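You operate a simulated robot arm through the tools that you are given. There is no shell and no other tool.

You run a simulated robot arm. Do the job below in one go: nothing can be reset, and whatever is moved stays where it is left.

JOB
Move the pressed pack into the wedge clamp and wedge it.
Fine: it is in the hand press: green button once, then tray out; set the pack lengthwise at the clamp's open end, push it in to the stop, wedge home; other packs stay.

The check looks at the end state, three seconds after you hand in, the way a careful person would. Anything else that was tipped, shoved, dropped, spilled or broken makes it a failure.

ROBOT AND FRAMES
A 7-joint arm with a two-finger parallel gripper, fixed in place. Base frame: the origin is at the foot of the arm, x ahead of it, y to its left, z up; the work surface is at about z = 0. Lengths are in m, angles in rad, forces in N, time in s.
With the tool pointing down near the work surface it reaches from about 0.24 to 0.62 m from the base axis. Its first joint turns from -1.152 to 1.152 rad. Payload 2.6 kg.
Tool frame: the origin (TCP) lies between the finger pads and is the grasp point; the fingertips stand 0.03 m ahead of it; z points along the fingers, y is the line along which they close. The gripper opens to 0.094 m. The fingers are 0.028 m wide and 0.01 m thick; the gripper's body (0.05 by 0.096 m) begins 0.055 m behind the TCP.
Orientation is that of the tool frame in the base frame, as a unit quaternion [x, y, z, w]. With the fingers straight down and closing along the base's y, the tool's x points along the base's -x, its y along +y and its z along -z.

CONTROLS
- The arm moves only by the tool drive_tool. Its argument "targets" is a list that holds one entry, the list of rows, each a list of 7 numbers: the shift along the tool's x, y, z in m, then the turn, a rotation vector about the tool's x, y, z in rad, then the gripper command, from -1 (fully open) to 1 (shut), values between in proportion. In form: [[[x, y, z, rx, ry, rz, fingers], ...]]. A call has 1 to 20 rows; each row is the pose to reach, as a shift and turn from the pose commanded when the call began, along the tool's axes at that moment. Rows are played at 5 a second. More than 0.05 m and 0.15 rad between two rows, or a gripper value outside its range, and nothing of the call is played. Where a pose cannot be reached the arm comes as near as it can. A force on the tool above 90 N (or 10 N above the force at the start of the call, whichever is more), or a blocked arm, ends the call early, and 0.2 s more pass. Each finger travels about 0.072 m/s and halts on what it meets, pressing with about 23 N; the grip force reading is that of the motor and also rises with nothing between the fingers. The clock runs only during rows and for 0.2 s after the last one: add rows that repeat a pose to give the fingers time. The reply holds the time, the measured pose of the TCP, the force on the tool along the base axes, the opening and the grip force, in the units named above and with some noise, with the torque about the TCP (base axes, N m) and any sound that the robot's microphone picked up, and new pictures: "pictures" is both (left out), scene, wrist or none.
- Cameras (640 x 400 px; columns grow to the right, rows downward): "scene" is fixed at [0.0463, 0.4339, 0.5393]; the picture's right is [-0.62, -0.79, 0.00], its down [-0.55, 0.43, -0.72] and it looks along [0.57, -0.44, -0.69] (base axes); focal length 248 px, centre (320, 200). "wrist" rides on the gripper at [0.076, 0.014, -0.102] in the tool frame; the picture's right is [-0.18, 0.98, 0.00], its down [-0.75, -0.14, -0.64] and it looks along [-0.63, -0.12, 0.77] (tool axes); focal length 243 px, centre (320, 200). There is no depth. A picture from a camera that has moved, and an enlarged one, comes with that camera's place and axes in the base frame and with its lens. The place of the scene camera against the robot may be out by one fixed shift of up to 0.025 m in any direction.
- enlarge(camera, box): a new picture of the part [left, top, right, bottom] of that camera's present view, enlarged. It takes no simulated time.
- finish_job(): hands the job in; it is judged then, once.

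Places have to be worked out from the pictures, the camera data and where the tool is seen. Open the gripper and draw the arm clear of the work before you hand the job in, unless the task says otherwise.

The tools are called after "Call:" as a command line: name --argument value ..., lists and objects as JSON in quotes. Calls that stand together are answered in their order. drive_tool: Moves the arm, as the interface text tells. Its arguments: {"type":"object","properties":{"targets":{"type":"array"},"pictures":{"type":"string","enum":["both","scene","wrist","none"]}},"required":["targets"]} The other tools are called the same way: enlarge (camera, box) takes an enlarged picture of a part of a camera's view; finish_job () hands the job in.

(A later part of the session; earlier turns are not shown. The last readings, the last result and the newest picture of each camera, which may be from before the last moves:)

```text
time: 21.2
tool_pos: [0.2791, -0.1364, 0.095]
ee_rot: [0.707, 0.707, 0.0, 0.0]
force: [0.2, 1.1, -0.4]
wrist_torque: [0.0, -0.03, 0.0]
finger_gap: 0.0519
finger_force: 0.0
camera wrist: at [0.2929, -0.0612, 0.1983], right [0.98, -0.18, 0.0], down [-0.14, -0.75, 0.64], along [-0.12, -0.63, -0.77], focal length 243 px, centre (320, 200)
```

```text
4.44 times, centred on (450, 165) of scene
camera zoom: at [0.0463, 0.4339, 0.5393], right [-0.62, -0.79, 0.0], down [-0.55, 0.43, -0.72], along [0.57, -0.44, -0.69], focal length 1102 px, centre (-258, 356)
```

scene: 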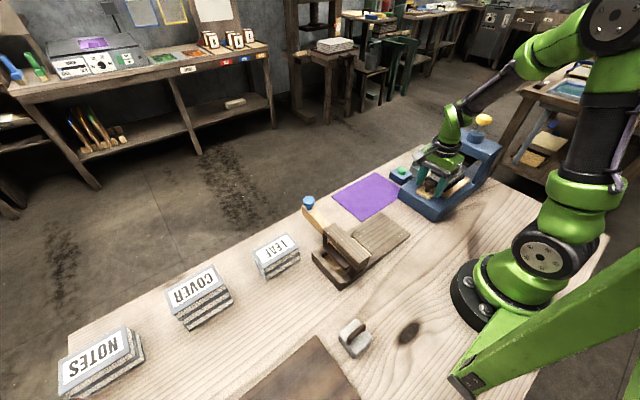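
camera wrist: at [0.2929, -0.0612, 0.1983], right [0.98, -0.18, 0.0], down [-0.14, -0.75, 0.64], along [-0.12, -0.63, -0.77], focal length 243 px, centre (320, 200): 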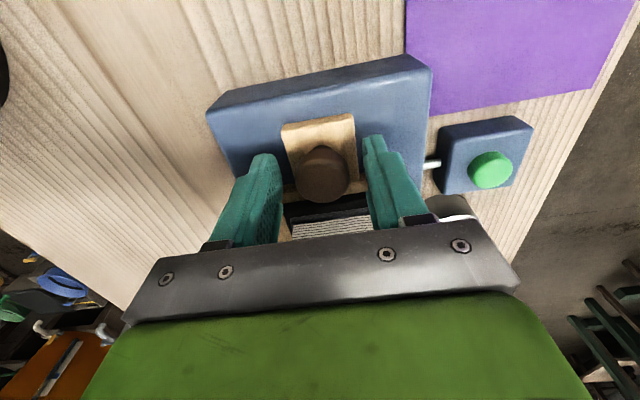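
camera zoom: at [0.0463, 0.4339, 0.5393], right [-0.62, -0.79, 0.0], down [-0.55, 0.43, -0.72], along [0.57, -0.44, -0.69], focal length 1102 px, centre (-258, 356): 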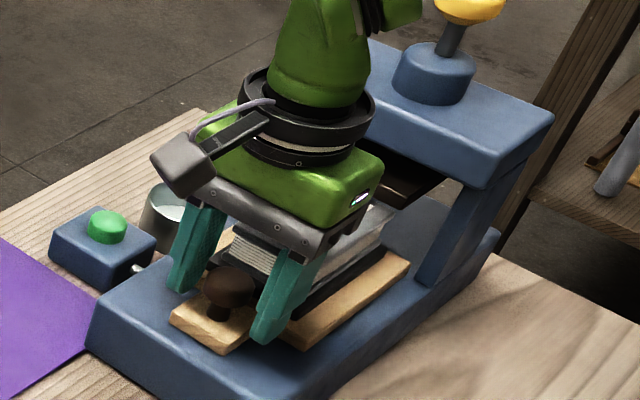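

The strain is gone and the tray is undisturbed. I'll rise straight up, then back off toward +y to view the pack on the tray.

Call:
drive_tool --targets '[[[0, 0, -0.03, 0, 0, 0, -0.1], [0, 0, -0.07, 0, 0, 0, -0.1], [0.02, 0, -0.11, 0, 0, 0, -0.5], [0.04, 0, -0.15, 0, 0, 0, -1], [0.05, 0, -0.19, 0, 0, 0, -1], [0.05, 0, -0.2, 0, 0, 0, -1], [0.05, 0, -0.2, 0, 0, 0, -1]]]'

Call:
enlarge --camera "wrist" --box '[220, 30, 420, 240]'

Call:
enlarge --camera "scene" --box '[390, 110, 510, 220]'

```text
time: 22.8
tool_pos: [0.2814, -0.0878, 0.2965]
ee_rot: [0.707, 0.707, 0.0, 0.001]
force: [0.7, 0.0, 0.2]
wrist_torque: [-0.03, -0.03, 0.0]
finger_gap: 0.0939
finger_force: 0.0
camera wrist: at [0.2954, -0.0124, 0.3995], right [0.98, -0.18, 0.0], down [-0.14, -0.75, 0.64], along [-0.12, -0.63, -0.77], focal length 243 px, centre (320, 200)
```

scene: 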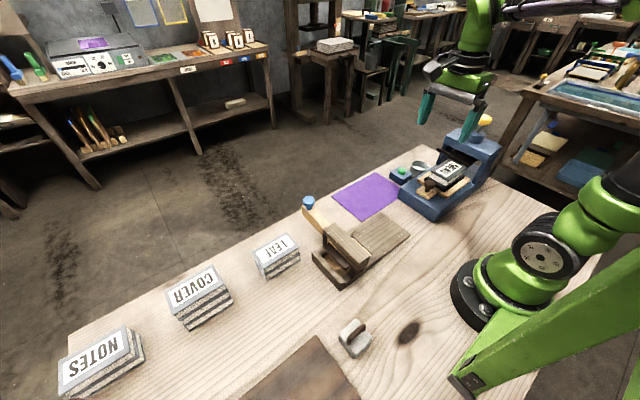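
wrist: 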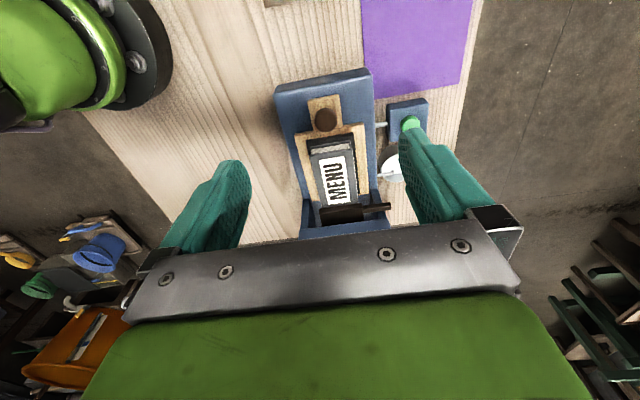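

```text
1.90 times, centred on (320, 135) of wrist
camera zoom: at [0.2954, -0.0124, 0.3995], right [0.98, -0.18, 0.0], down [-0.14, -0.75, 0.64], along [-0.12, -0.63, -0.77], focal length 462 px, centre (320, 324)
```

zoom: 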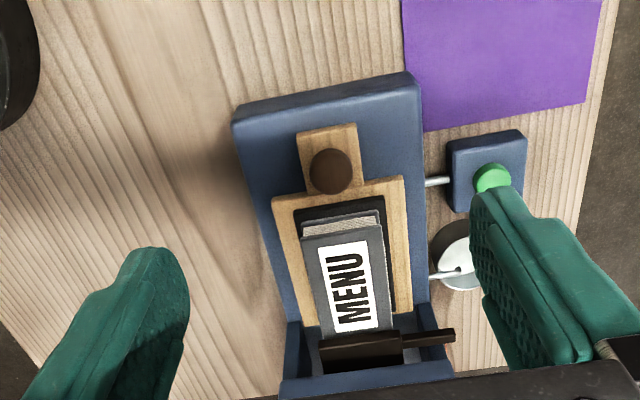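

```text
3.64 times, centred on (450, 165) of scene
camera zoom: at [0.0463, 0.4339, 0.5393], right [-0.62, -0.79, 0.0], down [-0.55, 0.43, -0.72], along [0.57, -0.44, -0.69], focal length 902 px, centre (-153, 327)
```

zoom: 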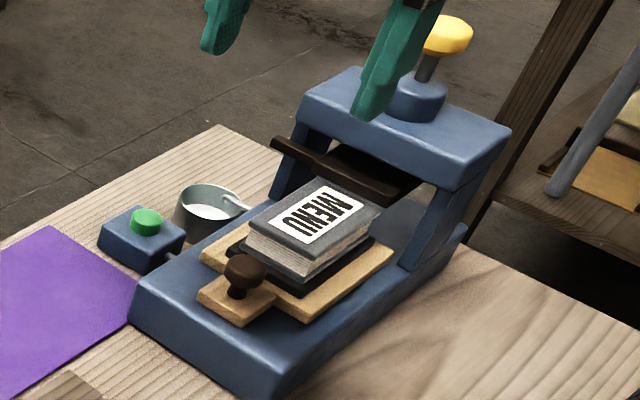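

The pack ("MENU") lies lengthwise along y at roughly x 0.25–0.305, y -0.17 to -0.275. Its rear end is still under the platen bar, so the tray must come out about 3 cm more before lifting. I'll go back down over the knob.

Call:
drive_tool --targets '[[[-0.02, 0, 0.03, 0, 0, 0, -0.5], [-0.04, 0, 0.07, 0, 0, 0, -0.1], [-0.05, 0, 0.11, 0, 0, 0, -0.1], [-0.05, 0, 0.15, 0, 0, 0, -0.1], [-0.05, 0.001, 0.18, 0, 0, 0, -0.1], [-0.05, 0.001, 0.199, 0, 0, 0, -0.1], [-0.05, 0.001, 0.199, 0, 0, 0, 0.2], [-0.05, 0.001, 0.199, 0, 0, 0, 0.45], [-0.05, 0.001, 0.199, 0, 0, 0, 0.45], [-0.05, 0.001, 0.199, 0, 0, 0, 0.45]]]'

```text
time: 25.0
tool_pos: [0.2795, -0.1353, 0.0968]
ee_rot: [0.707, 0.708, -0.001, -0.001]
force: [-1.8, -0.3, -5.2]
wrist_torque: [-0.19, -0.04, -0.12]
finger_gap: 0.0294
finger_force: 45.4
camera wrist: at [0.2945, -0.06, 0.1993], right [0.98, -0.18, 0.0], down [-0.14, -0.75, 0.64], along [-0.12, -0.63, -0.77], focal length 243 px, centre (320, 200)
```

scene: 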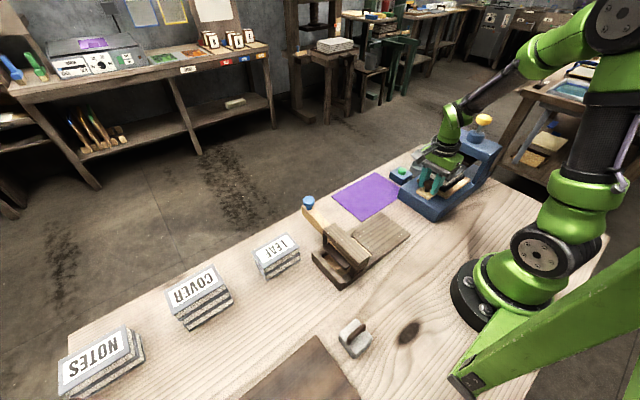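
wrist: 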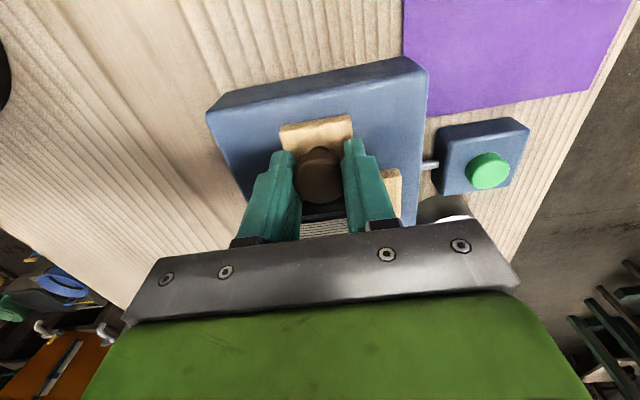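

The knob is gripped again. I'll pull the tray further out in 4 mm steps, watching for its stop.

Call:
drive_tool --targets '[[[0.004, 0, 0, 0, 0, 0, 0.45], [0.008, 0, 0, 0, 0, 0, 0.45], [0.012, 0, 0, 0, 0, 0, 0.45]]]' --pictures "none"

```text
time: 25.8
tool_pos: [0.28, -0.124, 0.097]
ee_rot: [0.706, 0.708, -0.001, 0.0]
force: [7.9, -0.5, -17.0]
wrist_torque: [0.51, -0.04, -0.15]
finger_gap: 0.0295
finger_force: 44.5
```

There's a small vertical strain, so I'll ease the tool down 1 mm as I keep pulling.

Call:
drive_tool --targets '[[[0.004, 0.0005, 0.001, 0, 0, 0, 0.45], [0.008, 0.0005, 0.001, 0, 0, 0, 0.45], [0.012, 0.0005, 0.001, 0, 0, 0, 0.45]]]'

Call:
enlarge --camera "scene" --box '[390, 110, 510, 220]'

```text
time: 26.6
tool_pos: [0.28, -0.1129, 0.096]
ee_rot: [0.708, 0.706, 0.0, 0.0]
force: [-13.9, -1.0, 25.1]
wrist_torque: [-0.25, 0.29, 0.24]
finger_gap: 0.0294
finger_force: 44.9
camera wrist: at [0.2944, -0.0376, 0.1992], right [0.98, -0.19, 0.0], down [-0.14, -0.75, 0.64], along [-0.12, -0.63, -0.77], focal length 243 px, centre (320, 200)
```

scene: 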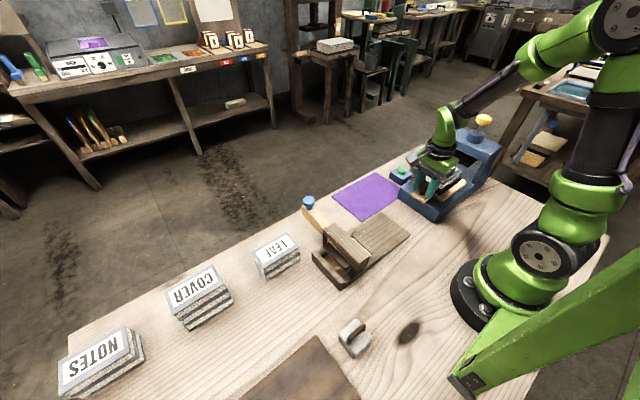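
wrist: 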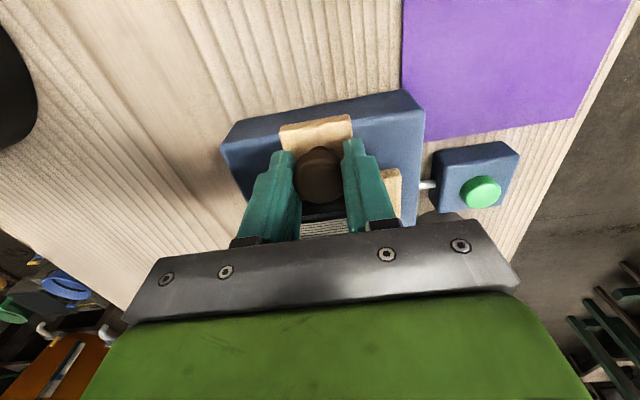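

```text
3.64 times, centred on (450, 165) of scene
camera zoom: at [0.0462, 0.434, 0.5393], right [-0.62, -0.79, 0.0], down [-0.55, 0.43, -0.72], along [0.57, -0.44, -0.69], focal length 902 px, centre (-153, 327)
```

zoom: 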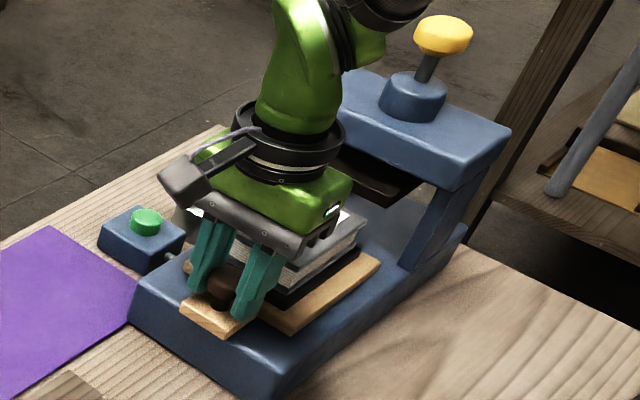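

The tray is now 119 mm out and still moving freely in y. I'll pull another 8 mm, relaxing the height by half a millimetre.

Call:
drive_tool --targets '[[[0.003, 0, -0.0005, 0, 0, 0, 0.45], [0.006, -0.0003, -0.0005, 0, 0, 0, 0.45], [0.008, -0.0003, -0.0005, 0, 0, 0, 0.45], [0.008, -0.0003, -0.0005, 0, 0, 0, 0.45]]]' --pictures "none"

```text
time: 27.6
tool_pos: [0.2803, -0.1042, 0.0972]
ee_rot: [0.708, 0.706, -0.001, -0.002]
force: [-30.5, -0.9, 47.7]
wrist_torque: [-0.13, 0.66, -0.07]
finger_gap: 0.0295
finger_force: 45.0
```

The tray is about 128 mm out, which puts the pack's rear end at y≈-0.244, clear of the bar at -0.262. I'll let go of the knob here.

Call:
drive_tool --targets '[[[0, 0, 0, 0, 0, 0, 0.35], [0, 0, 0, 0, 0, 0, 0.1], [0, 0, 0, 0, 0, 0, -0.1], [0, 0, 0, 0, 0, 0, -0.1]]]' --pictures "none"

Call:
drive_tool --targets '[[[0, 0, -0.03, 0, 0, 0, -0.1], [0, 0, -0.07, 0, 0, 0, -0.1], [0.01, 0, -0.11, 0, 0, 0, -0.5], [0.02, 0, -0.15, 0, 0, 0, -1], [0.02, 0, -0.19, 0, 0, 0, -1], [0.02, 0, -0.2, 0, 0, 0, -1], [0.02, 0, -0.2, 0, 0, 0, -1]]]'

Call:
enlarge --camera "wrist" --box '[220, 30, 420, 240]'

Call:
enlarge --camera "scene" --box '[390, 110, 510, 220]'

```text
time: 28.6
tool_pos: [0.281, -0.1045, 0.0965]
ee_rot: [0.708, 0.707, 0.0, 0.0]
force: [0.2, -0.2, -0.2]
wrist_torque: [-0.04, 0.0, 0.0]
finger_gap: 0.0519
finger_force: 0.1
```

```text
time: 30.2
tool_pos: [0.2805, -0.0861, 0.2963]
ee_rot: [0.707, 0.707, 0.0, 0.001]
force: [-0.2, -0.3, -0.2]
wrist_torque: [0.0, -0.04, 0.01]
finger_gap: 0.094
finger_force: 0.1
camera wrist: at [0.2939, -0.0111, 0.3993], right [0.98, -0.18, 0.0], down [-0.14, -0.75, 0.64], along [-0.12, -0.63, -0.77], focal length 243 px, centre (320, 200)
```

scene: 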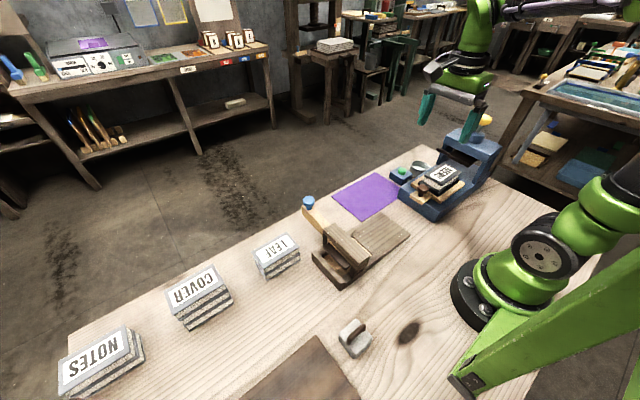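
wrist: 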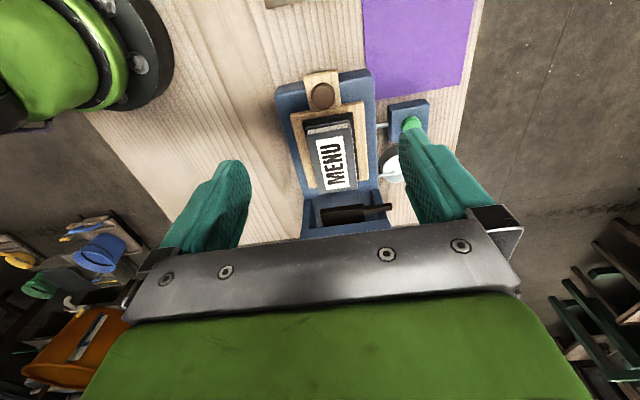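

```text
1.90 times, centred on (320, 135) of wrist
camera zoom: at [0.2939, -0.0111, 0.3993], right [0.98, -0.18, 0.0], down [-0.14, -0.75, 0.64], along [-0.12, -0.63, -0.77], focal length 462 px, centre (320, 324)
```

zoom: 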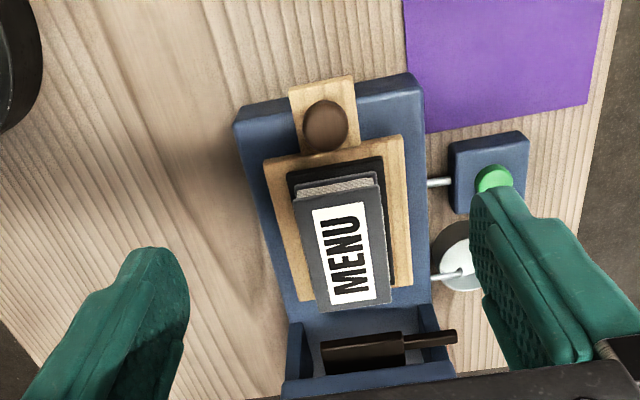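

```text
3.64 times, centred on (450, 165) of scene
camera zoom: at [0.0463, 0.4339, 0.5393], right [-0.62, -0.79, 0.0], down [-0.55, 0.43, -0.72], along [0.57, -0.44, -0.69], focal length 902 px, centre (-153, 327)
```

zoom: 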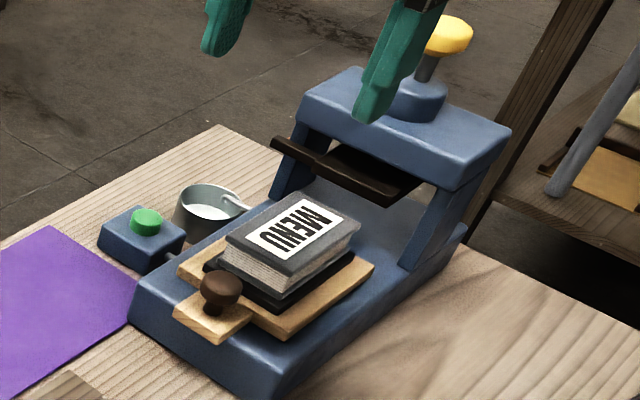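

The pack is now fully clear: top face at about z 0.105, x 0.25–0.307, y -0.138 to -0.237, aligned with the axes. Next I'll look closely at its lower edge and at the clamp.

Call:
enlarge --camera "scene" --box '[425, 155, 500, 205]'

Call:
enlarge --camera "scene" --box '[295, 190, 415, 295]'

Call:
enlarge --camera "wrist" --box '[280, 70, 380, 200]'

```text
8.00 times, centred on (462, 180) of scene
camera zoom: at [0.0463, 0.4339, 0.5393], right [-0.62, -0.79, 0.0], down [-0.55, 0.43, -0.72], along [0.57, -0.44, -0.69], focal length 1984 px, centre (-820, 360)
```

zoom: 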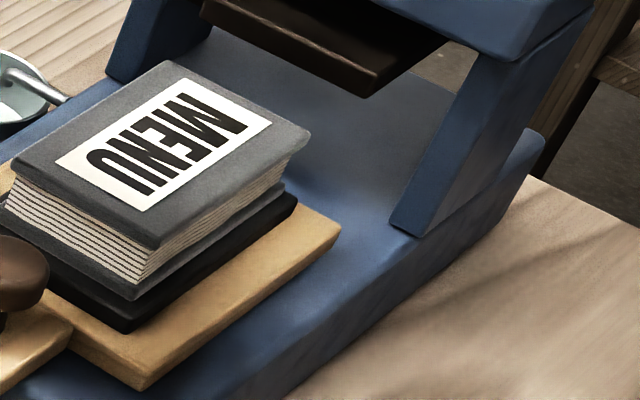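

```text
3.81 times, centred on (355, 242) of scene
camera zoom: at [0.0463, 0.4339, 0.5393], right [-0.62, -0.79, 0.0], down [-0.55, 0.43, -0.72], along [0.57, -0.44, -0.69], focal length 945 px, centre (187, 38)
```

zoom: 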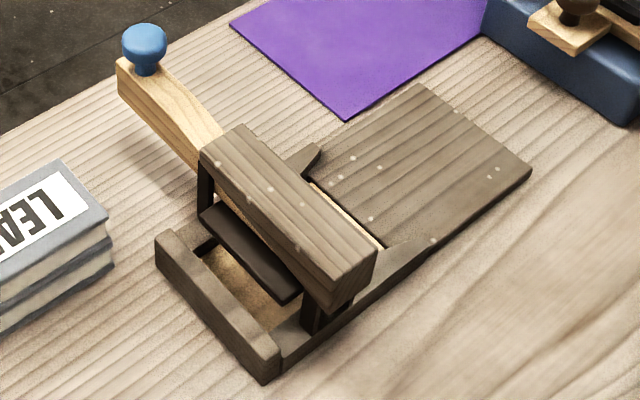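

```text
3.08 times, centred on (330, 135) of wrist
camera zoom: at [0.2939, -0.0111, 0.3993], right [0.98, -0.18, 0.0], down [-0.14, -0.75, 0.64], along [-0.12, -0.63, -0.77], focal length 746 px, centre (289, 400)
```

zoom: 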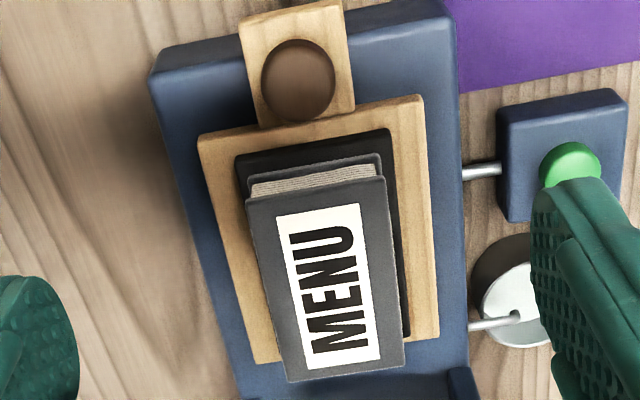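

The clamp spans roughly x 0.225–0.33 and y -0.005 to 0.236, with the deck's open end toward the press and the stop bar at +y, so the pack can travel straight along +y. Before gripping I'll fly high over the clamp to map it with the wrist camera.

Call:
drive_tool --targets '[[[0.04, 0, -0.01, 0, 0, 0, -1], [0.08, 0, -0.02, 0, 0, 0, -1], [0.12, 0, -0.03, 0, 0, 0, -1], [0.16, 0, -0.03, 0, 0, 0, -1], [0.2, 0, -0.03, 0, 0, 0, -1], [0.24, 0, -0.03, 0, 0, 0, -1], [0.27, 0, -0.03, 0, 0, 0, -1], [0.27, 0, -0.03, 0, 0, 0, -1]]]'

Call:
enlarge --camera "wrist" --box '[220, 0, 440, 240]'

```text
time: 32.0
tool_pos: [0.2798, 0.1869, 0.3255]
ee_rot: [0.707, 0.707, 0.0, 0.001]
force: [0.2, 0.4, 0.3]
wrist_torque: [-0.02, -0.01, 0.0]
finger_gap: 0.0939
finger_force: 0.0
camera wrist: at [0.2946, 0.2611, 0.4277], right [0.98, -0.18, 0.0], down [-0.14, -0.75, 0.64], along [-0.12, -0.63, -0.77], focal length 243 px, centre (320, 200)
```

scene: 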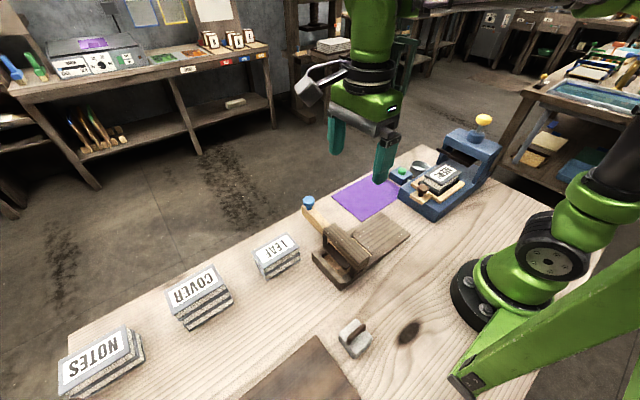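
wrist: 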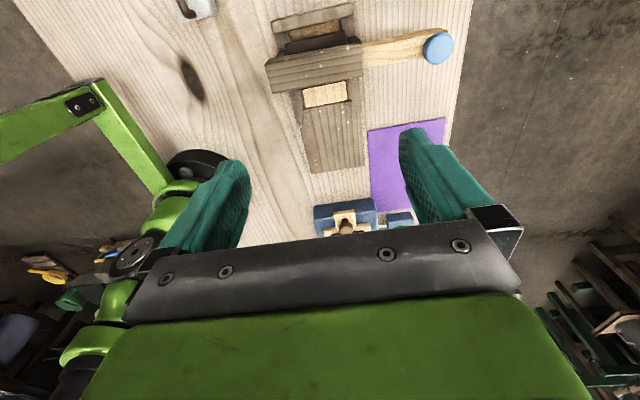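

```text
1.67 times, centred on (330, 120) of wrist
camera zoom: at [0.2946, 0.2611, 0.4277], right [0.98, -0.18, 0.0], down [-0.14, -0.75, 0.64], along [-0.12, -0.63, -0.77], focal length 404 px, centre (303, 333)
```

zoom: 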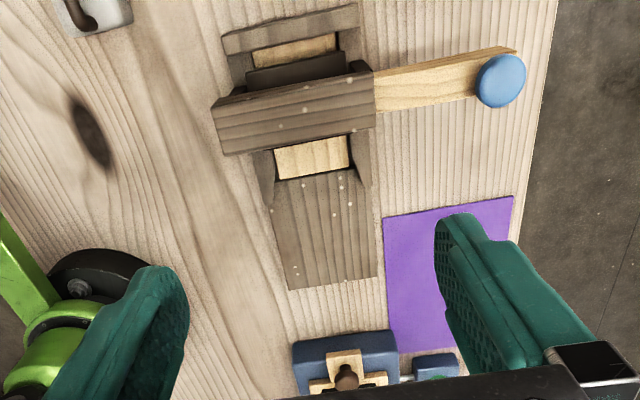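

From above, the deck spans x 0.230–0.333 starting at y≈0, with flared jaws at y≈0.113. The channel is about 72 mm wide, centred on x≈0.2805, with the stop near y≈0.235–0.24. The wedge knob is near (0.42, 0.19, 0.10). Next I go back over the pack centre at (0.279, -0.188).

Call:
drive_tool --targets '[[[-0.045, 0, 0, 0, 0, 0, -1], [-0.09, 0, 0, 0, 0, 0, -1], [-0.135, 0, 0, 0, 0, 0, -1], [-0.18, 0, 0, 0, 0, 0, -1], [-0.225, 0, 0, 0, 0, 0, -1], [-0.27, 0, 0, 0, 0, 0, -1], [-0.315, 0, 0.02, 0, 0, 0, -1], [-0.35, 0, 0.05, 0, 0, 0, -1], [-0.373, -0.001, 0.09, 0, 0, 0, -1], [-0.373, -0.001, 0.13, 0, 0, 0, -1], [-0.373, -0.001, 0.165, 0, 0, 0, -1], [-0.373, -0.001, 0.165, 0, 0, 0, -1]]]'

Call:
enlarge --camera "wrist" --box '[210, 60, 430, 240]'

Call:
enlarge --camera "scene" --box '[400, 100, 520, 210]'

```text
time: 34.6
tool_pos: [0.2783, -0.1874, 0.1614]
ee_rot: [0.707, 0.707, 0.0, -0.001]
force: [0.1, 0.4, -0.1]
wrist_torque: [0.03, -0.02, -0.01]
finger_gap: 0.0942
finger_force: 0.0
camera wrist: at [0.2928, -0.1126, 0.2631], right [0.98, -0.18, 0.0], down [-0.14, -0.75, 0.64], along [-0.12, -0.63, -0.77], focal length 243 px, centre (320, 200)
```

scene: 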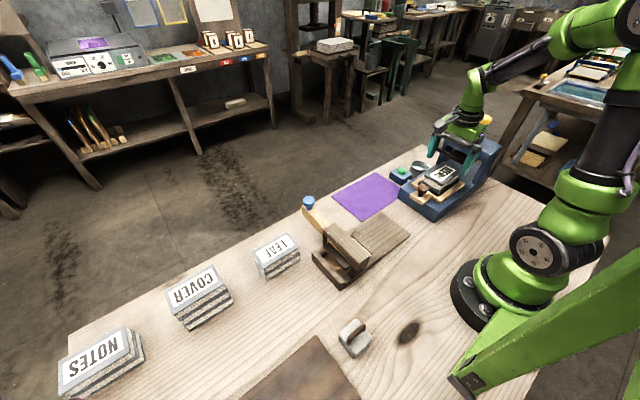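
wrist: 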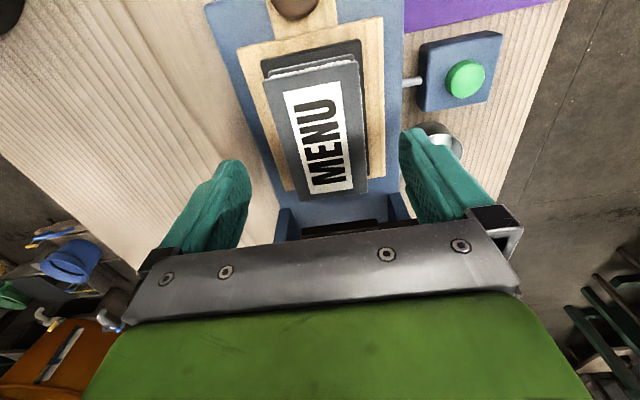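

```text
2.22 times, centred on (320, 150) of wrist
camera zoom: at [0.2928, -0.1126, 0.2631], right [0.98, -0.18, 0.0], down [-0.14, -0.75, 0.64], along [-0.12, -0.63, -0.77], focal length 539 px, centre (320, 311)
```

zoom: 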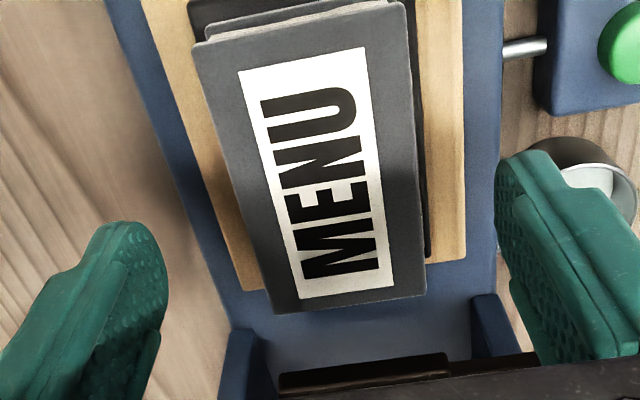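

```text
3.64 times, centred on (460, 155) of scene
camera zoom: at [0.0463, 0.4339, 0.5393], right [-0.62, -0.79, 0.0], down [-0.55, 0.43, -0.72], along [0.57, -0.44, -0.69], focal length 902 px, centre (-189, 364)
```

zoom: 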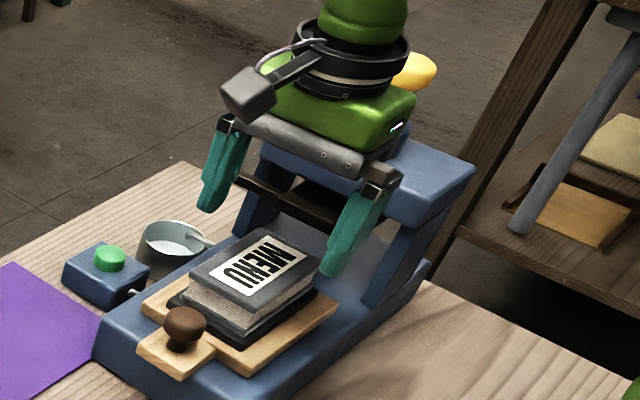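

The pack centre refines to (0.2805, -0.193) with a 57 mm width. I'll shift to centre on it and lower so the fingertips reach about z 0.08, just above the dark plate.

Call:
drive_tool --targets '[[[-0.0055, 0.0022, 0.01, 0, 0, 0, -0.8], [-0.0055, 0.0022, 0.025, 0, 0, 0, -0.8], [-0.0055, 0.0022, 0.04, 0, 0, 0, -0.8], [-0.0055, 0.0022, 0.05, 0, 0, 0, -0.8], [-0.0055, 0.0022, 0.05, 0, 0, 0, -0.8]]]'

Call:
enlarge --camera "wrist" --box '[200, 80, 440, 240]'

Call:
enlarge --camera "scene" --box '[410, 120, 500, 205]'

```text
time: 35.8
tool_pos: [0.2824, -0.1921, 0.1106]
ee_rot: [0.708, 0.707, -0.001, 0.0]
force: [-0.5, 0.0, 0.4]
wrist_torque: [0.02, -0.01, 0.02]
finger_gap: 0.0847
finger_force: 0.1
camera wrist: at [0.2965, -0.1179, 0.2139], right [0.98, -0.18, 0.0], down [-0.14, -0.75, 0.64], along [-0.12, -0.63, -0.77], focal length 243 px, centre (320, 200)
```

scene: 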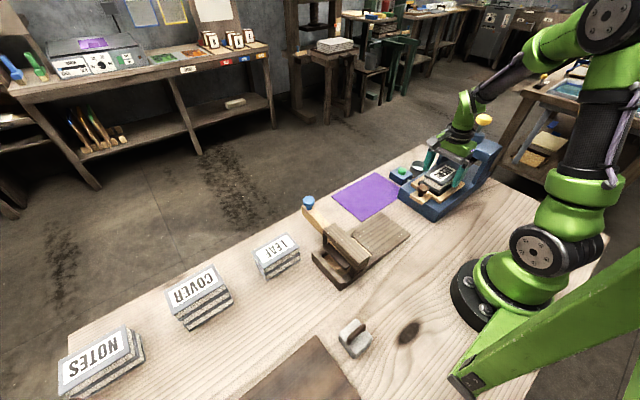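
wrist: 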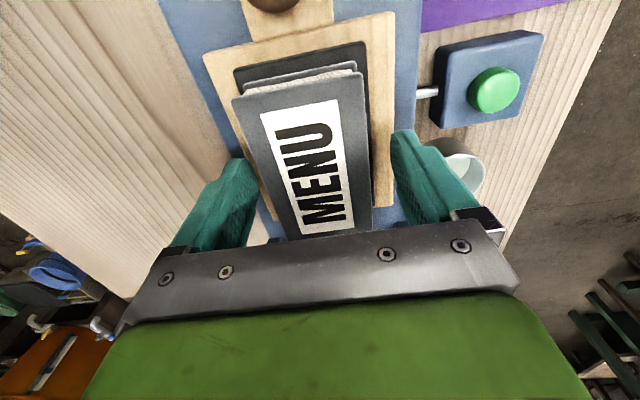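

```text
2.50 times, centred on (320, 160) of wrist
camera zoom: at [0.2965, -0.1179, 0.2139], right [0.98, -0.18, 0.0], down [-0.14, -0.75, 0.64], along [-0.12, -0.63, -0.77], focal length 606 px, centre (320, 300)
```

zoom: 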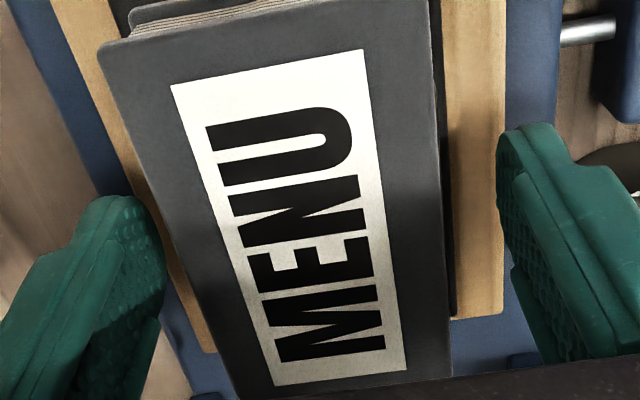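

```text
4.71 times, centred on (455, 162) of scene
camera zoom: at [0.0463, 0.4339, 0.5393], right [-0.62, -0.79, 0.0], down [-0.55, 0.43, -0.72], along [0.57, -0.44, -0.69], focal length 1167 px, centre (-315, 376)
```

zoom: 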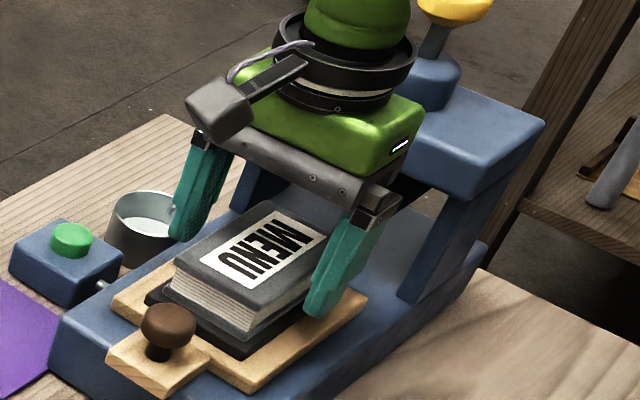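

The fingers straddle the pack well. I'll drop 2 mm, centre, and close on it.

Call:
drive_tool --targets '[[[0, -0.0012, 0.002, 0, 0, 0, -0.8], [0, -0.0012, 0.002, 0, 0, 0, -0.4], [0, -0.0012, 0.002, 0, 0, 0, 0], [0, -0.0012, 0.002, 0, 0, 0, 0.1], [0, -0.0012, 0.002, 0, 0, 0, 0.1]]]'

Call:
enlarge --camera "scene" --box '[410, 120, 500, 205]'

```text
time: 37.0
tool_pos: [0.2807, -0.1926, 0.1089]
ee_rot: [0.707, 0.707, 0.0, 0.0]
force: [-1.3, -0.2, -0.5]
wrist_torque: [0.03, 0.01, 0.0]
finger_gap: 0.0594
finger_force: 23.1
camera wrist: at [0.2947, -0.1176, 0.2117], right [0.98, -0.18, 0.0], down [-0.14, -0.75, 0.64], along [-0.12, -0.63, -0.77], focal length 243 px, centre (320, 200)
```

scene: 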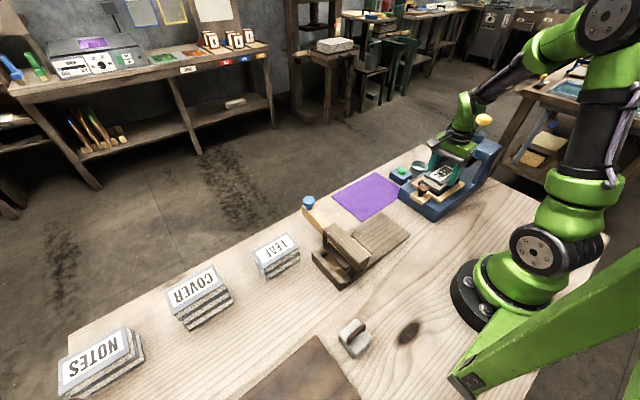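
wrist: 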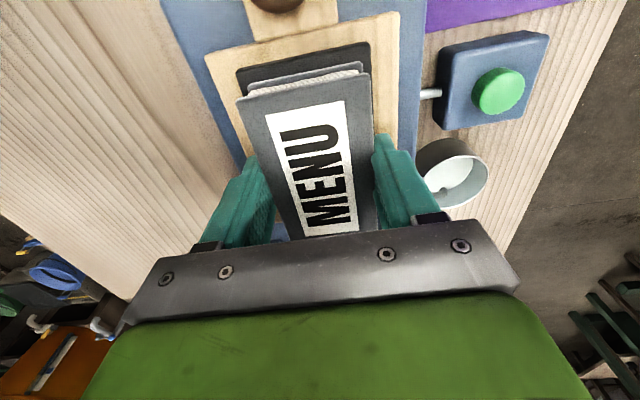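

```text
4.71 times, centred on (455, 162) of scene
camera zoom: at [0.0463, 0.4339, 0.5393], right [-0.62, -0.79, 0.0], down [-0.55, 0.43, -0.72], along [0.57, -0.44, -0.69], focal length 1167 px, centre (-315, 376)
```

zoom: 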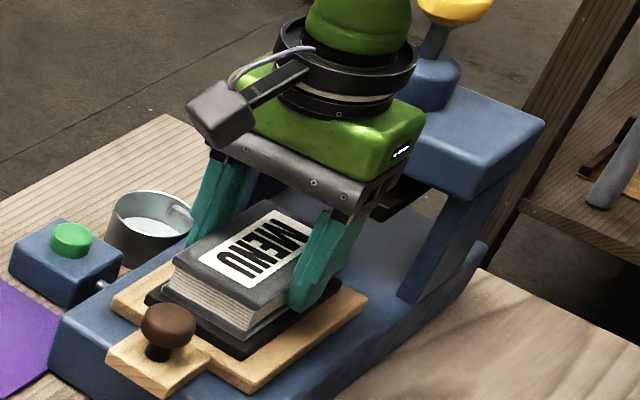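

The pack is held at 59 mm with 23 N. I'll lift straight up slowly and check that only the pack comes along.

Call:
drive_tool --targets '[[[0, 0, -0.006, 0, 0, 0, 0.1], [0, 0, -0.015, 0, 0, 0, 0.1], [0, 0, -0.03, 0, 0, 0, 0.1], [0, 0, -0.05, 0, 0, 0, 0.1], [0, 0, -0.07, 0, 0, 0, 0.1], [0, 0, -0.07, 0, 0, 0, 0.1]]]'

Call:
enlarge --camera "scene" --box '[400, 100, 500, 205]'

```text
time: 38.4
tool_pos: [0.2806, -0.1919, 0.1802]
ee_rot: [0.707, 0.707, 0.0, 0.001]
force: [0.5, 0.7, -1.5]
wrist_torque: [0.02, 0.0, 0.0]
finger_gap: 0.0595
finger_force: 23.1
camera wrist: at [0.2945, -0.1177, 0.2822], right [0.98, -0.18, 0.0], down [-0.14, -0.75, 0.64], along [-0.12, -0.63, -0.77], focal length 243 px, centre (320, 200)
```

scene: 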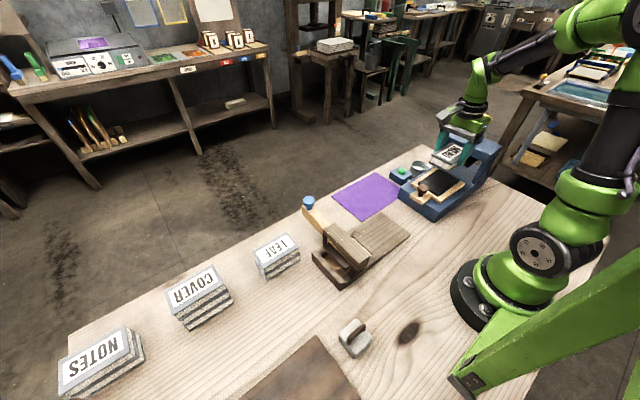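
wrist: 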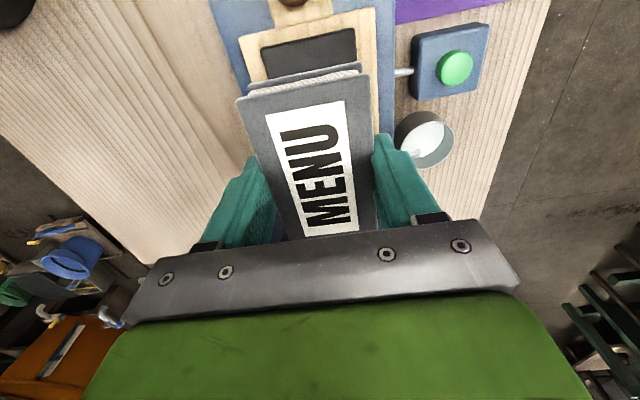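

```text
3.81 times, centred on (450, 152) of scene
camera zoom: at [0.0463, 0.4339, 0.5393], right [-0.62, -0.79, 0.0], down [-0.55, 0.43, -0.72], along [0.57, -0.44, -0.69], focal length 945 px, centre (-175, 381)
```

zoom: 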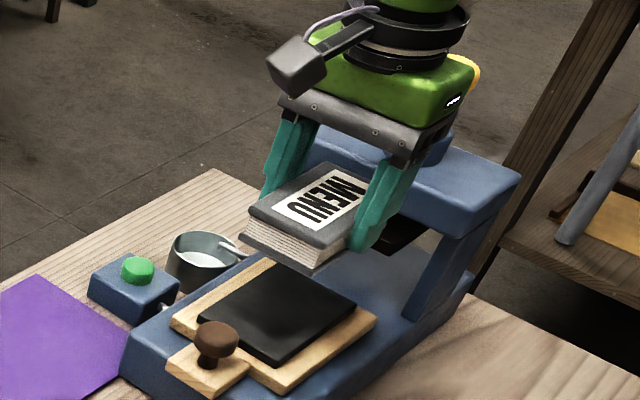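

Only the pack came up, and the tray and plate stayed put. I'll carry it along +y to above the clamp deck at y≈0.052.

Call:
drive_tool --targets '[[[0.01, 0, -0.02, 0, 0, 0, 0.1], [0.05, 0, -0.02, 0, 0, 0, 0.1], [0.09, 0, -0.02, 0, 0, 0, 0.1], [0.13, 0, -0.02, 0, 0, 0, 0.1], [0.17, 0, -0.02, 0, 0, 0, 0.1], [0.21, 0, -0.02, 0, 0, 0, 0.1], [0.235, 0, -0.02, 0, 0, 0, 0.1], [0.244, 0, -0.02, 0, 0, 0, 0.1], [0.244, 0, -0.02, 0, 0, 0, 0.1]]]'

Call:
enlarge --camera "scene" --box '[290, 130, 430, 300]'

Call:
enlarge --camera "wrist" --box '[180, 0, 460, 240]'

```text
time: 40.4
tool_pos: [0.28, 0.0516, 0.1979]
ee_rot: [0.707, 0.707, -0.001, 0.0]
force: [-0.5, 0.2, -1.0]
wrist_torque: [-0.06, 0.0, 0.01]
finger_gap: 0.0597
finger_force: 23.3
camera wrist: at [0.294, 0.1259, 0.3015], right [0.98, -0.18, 0.0], down [-0.14, -0.75, 0.64], along [-0.12, -0.63, -0.77], focal length 243 px, centre (320, 200)
```

scene: 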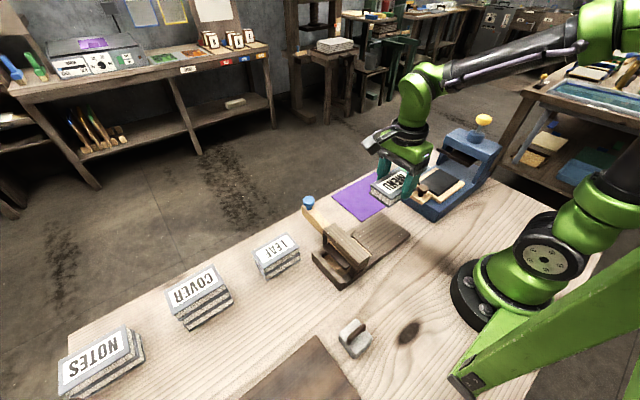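
wrist: 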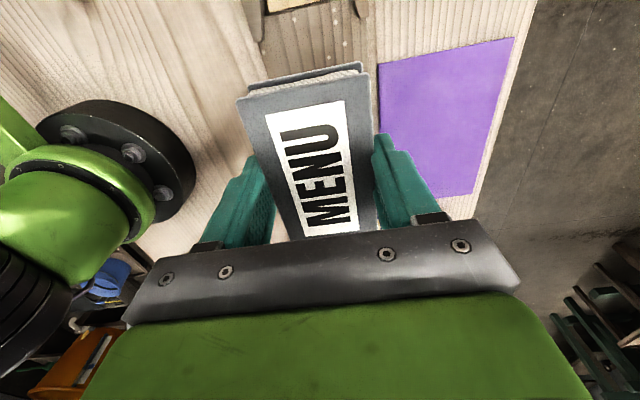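

```text
2.35 times, centred on (360, 215) of scene
camera zoom: at [0.0463, 0.4339, 0.5393], right [-0.62, -0.79, 0.0], down [-0.55, 0.43, -0.72], along [0.57, -0.44, -0.69], focal length 584 px, centre (226, 165)
```

zoom: 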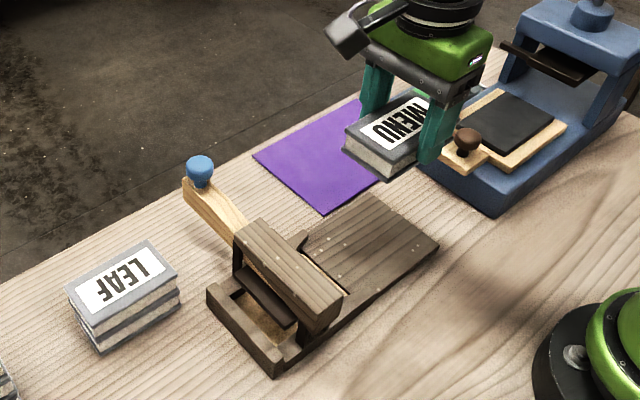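

```text
1.67 times, centred on (320, 120) of wrist
camera zoom: at [0.294, 0.1259, 0.3015], right [0.98, -0.18, 0.0], down [-0.14, -0.75, 0.64], along [-0.12, -0.63, -0.77], focal length 404 px, centre (320, 333)
```

zoom: 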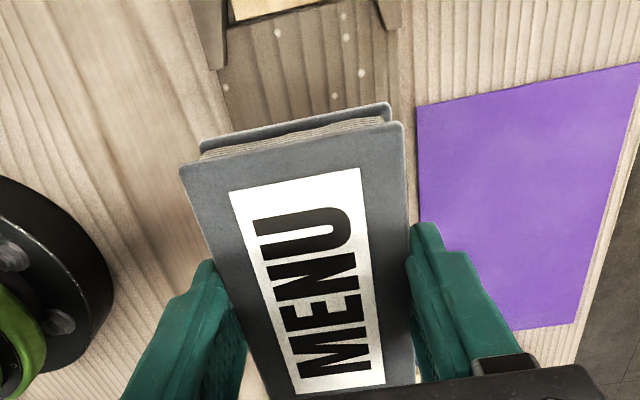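

The pack is centred over the deck (deck centre x≈0.280) with its leading end just short of the jaw tips at y≈0.107. I'll lower toward the deck.

Call:
drive_tool --targets '[[[0, 0, 0.03, 0, 0, 0, 0.1], [0, 0, 0.06, 0, 0, 0, 0.1], [0, 0, 0.09, 0, 0, 0, 0.1], [0, 0, 0.115, 0, 0, 0, 0.1], [0, 0, 0.125, 0, 0, 0, 0.1], [0, 0, 0.125, 0, 0, 0, 0.1]]]'

Call:
enlarge --camera "scene" --box '[290, 160, 430, 300]'

Call:
enlarge --camera "wrist" --box '[180, 0, 460, 240]'

```text
time: 41.8
tool_pos: [0.2787, 0.0513, 0.0738]
ee_rot: [0.707, 0.707, 0.0, 0.0]
force: [0.5, 0.7, -1.8]
wrist_torque: [0.0, 0.03, -0.01]
finger_gap: 0.0597
finger_force: 22.8
camera wrist: at [0.2941, 0.1268, 0.1764], right [0.98, -0.18, 0.0], down [-0.14, -0.75, 0.64], along [-0.12, -0.63, -0.77], focal length 243 px, centre (320, 200)
```

scene: 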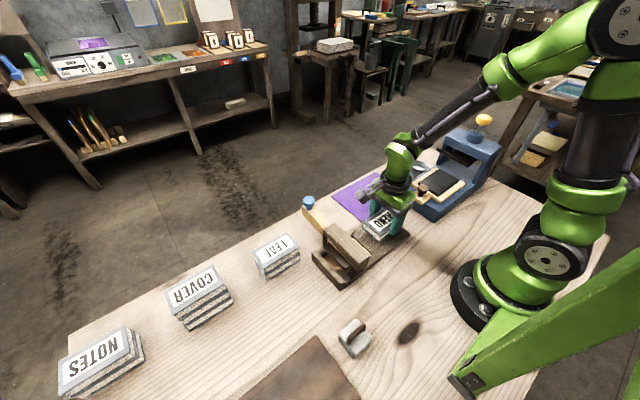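
wrist: 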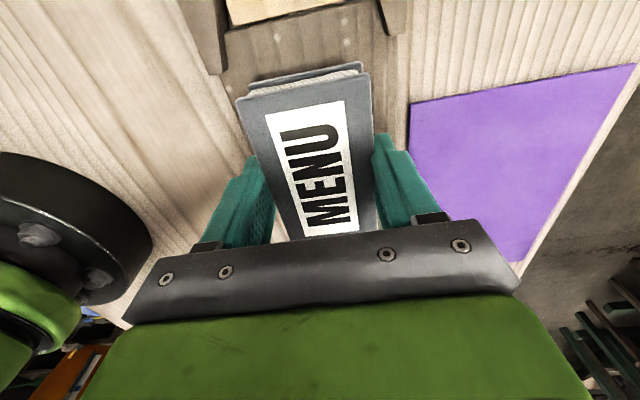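

```text
2.86 times, centred on (360, 230) of scene
camera zoom: at [0.0463, 0.4339, 0.5393], right [-0.62, -0.79, 0.0], down [-0.55, 0.43, -0.72], along [0.57, -0.44, -0.69], focal length 709 px, centre (206, 114)
```

zoom: 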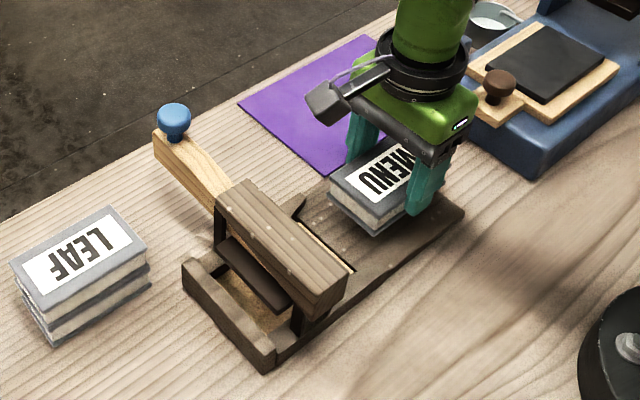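

```text
1.67 times, centred on (320, 120) of wrist
camera zoom: at [0.2941, 0.1268, 0.1764], right [0.98, -0.18, 0.0], down [-0.14, -0.75, 0.64], along [-0.12, -0.63, -0.77], focal length 404 px, centre (320, 333)
```

zoom: 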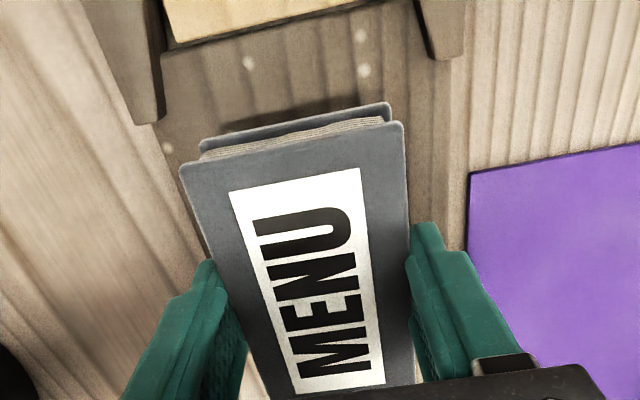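

Alignment with the jaw opening (x 0.239–0.325) looks good. I'll continue down in small steps until it touches.

Call:
drive_tool --targets '[[[0, 0.0005, 0.004, 0, 0, 0, 0.1], [0, 0.001, 0.008, 0, 0, 0, 0.1], [0, 0.001, 0.012, 0, 0, 0, 0.1]]]' --pictures "wrist"

```text
time: 42.6
tool_pos: [0.2812, 0.0514, 0.0607]
ee_rot: [0.707, 0.707, 0.0, -0.001]
force: [0.5, -0.3, -0.8]
wrist_torque: [0.0, -0.01, 0.02]
finger_gap: 0.0596
finger_force: 23.2
camera wrist: at [0.2952, 0.126, 0.1648], right [0.98, -0.18, 0.0], down [-0.14, -0.75, 0.64], along [-0.12, -0.63, -0.77], focal length 243 px, centre (320, 200)
```

wrist: 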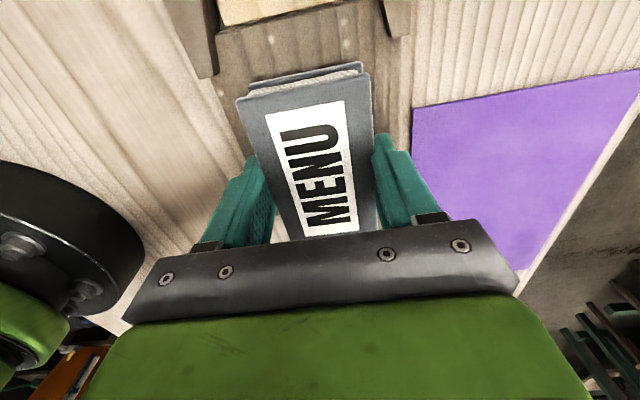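

No contact yet. I'll lower further in 2 mm steps.

Call:
drive_tool --targets '[[[0, 0, 0.002, 0, 0, 0, 0.1], [0, 0, 0.004, 0, 0, 0, 0.1], [0, 0, 0.006, 0, 0, 0, 0.1]]]' --pictures "scene"

Call:
enlarge --camera "scene" --box '[340, 190, 420, 270]'

```text
time: 43.4
tool_pos: [0.2807, 0.0505, 0.0566]
ee_rot: [0.707, 0.707, 0.0, 0.0]
force: [0.1, 0.1, -1.5]
wrist_torque: [-0.02, 0.01, 0.03]
finger_gap: 0.0595
finger_force: 22.7
```

scene: 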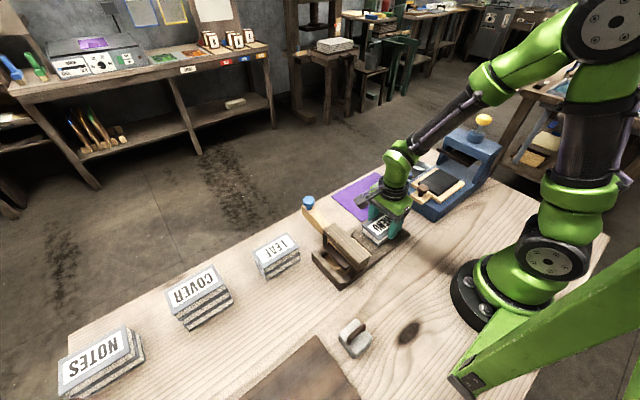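

```text
5.00 times, centred on (380, 230) of scene
camera zoom: at [0.0463, 0.4339, 0.5393], right [-0.62, -0.79, 0.0], down [-0.55, 0.43, -0.72], along [0.57, -0.44, -0.69], focal length 1240 px, centre (20, 50)
```

zoom: 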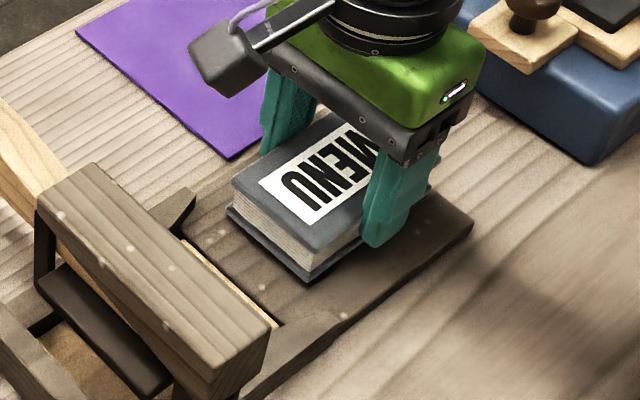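

It's very near the deck now. I'll continue gently.

Call:
drive_tool --targets '[[[0, 0, 0.0015, 0, 0, 0, 0.1], [0, 0, 0.003, 0, 0, 0, 0.1], [0, 0, 0.0045, 0, 0, 0, 0.1]]]' --pictures "none"

```text
time: 44.2
tool_pos: [0.2811, 0.0513, 0.0511]
ee_rot: [0.708, 0.707, 0.0, -0.001]
force: [-0.7, 0.4, -1.6]
wrist_torque: [0.04, 0.02, -0.01]
finger_gap: 0.0593
finger_force: 23.0
```

Call:
drive_tool --targets '[[[0, 0, 0.0015, 0, 0, 0, 0.1], [0, 0, 0.003, 0, 0, 0, 0.1]]]' --pictures "scene"

Call:
enlarge --camera "scene" --box '[340, 190, 420, 270]'

```text
time: 44.8
tool_pos: [0.282, 0.0507, 0.0488]
ee_rot: [0.708, 0.706, 0.001, 0.0]
force: [-11.0, -3.5, 36.5]
wrist_torque: [-0.08, 0.46, 0.1]
finger_gap: 0.0598
finger_force: 22.7
```

scene: 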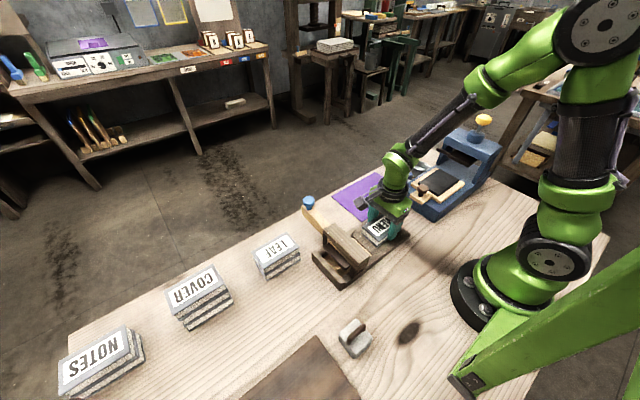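

```text
5.00 times, centred on (380, 230) of scene
camera zoom: at [0.0462, 0.4339, 0.5393], right [-0.62, -0.79, 0.0], down [-0.55, 0.43, -0.72], along [0.57, -0.44, -0.69], focal length 1240 px, centre (20, 50)
```

zoom: 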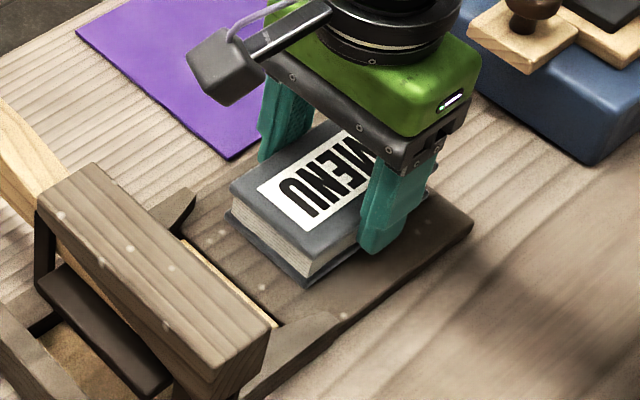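

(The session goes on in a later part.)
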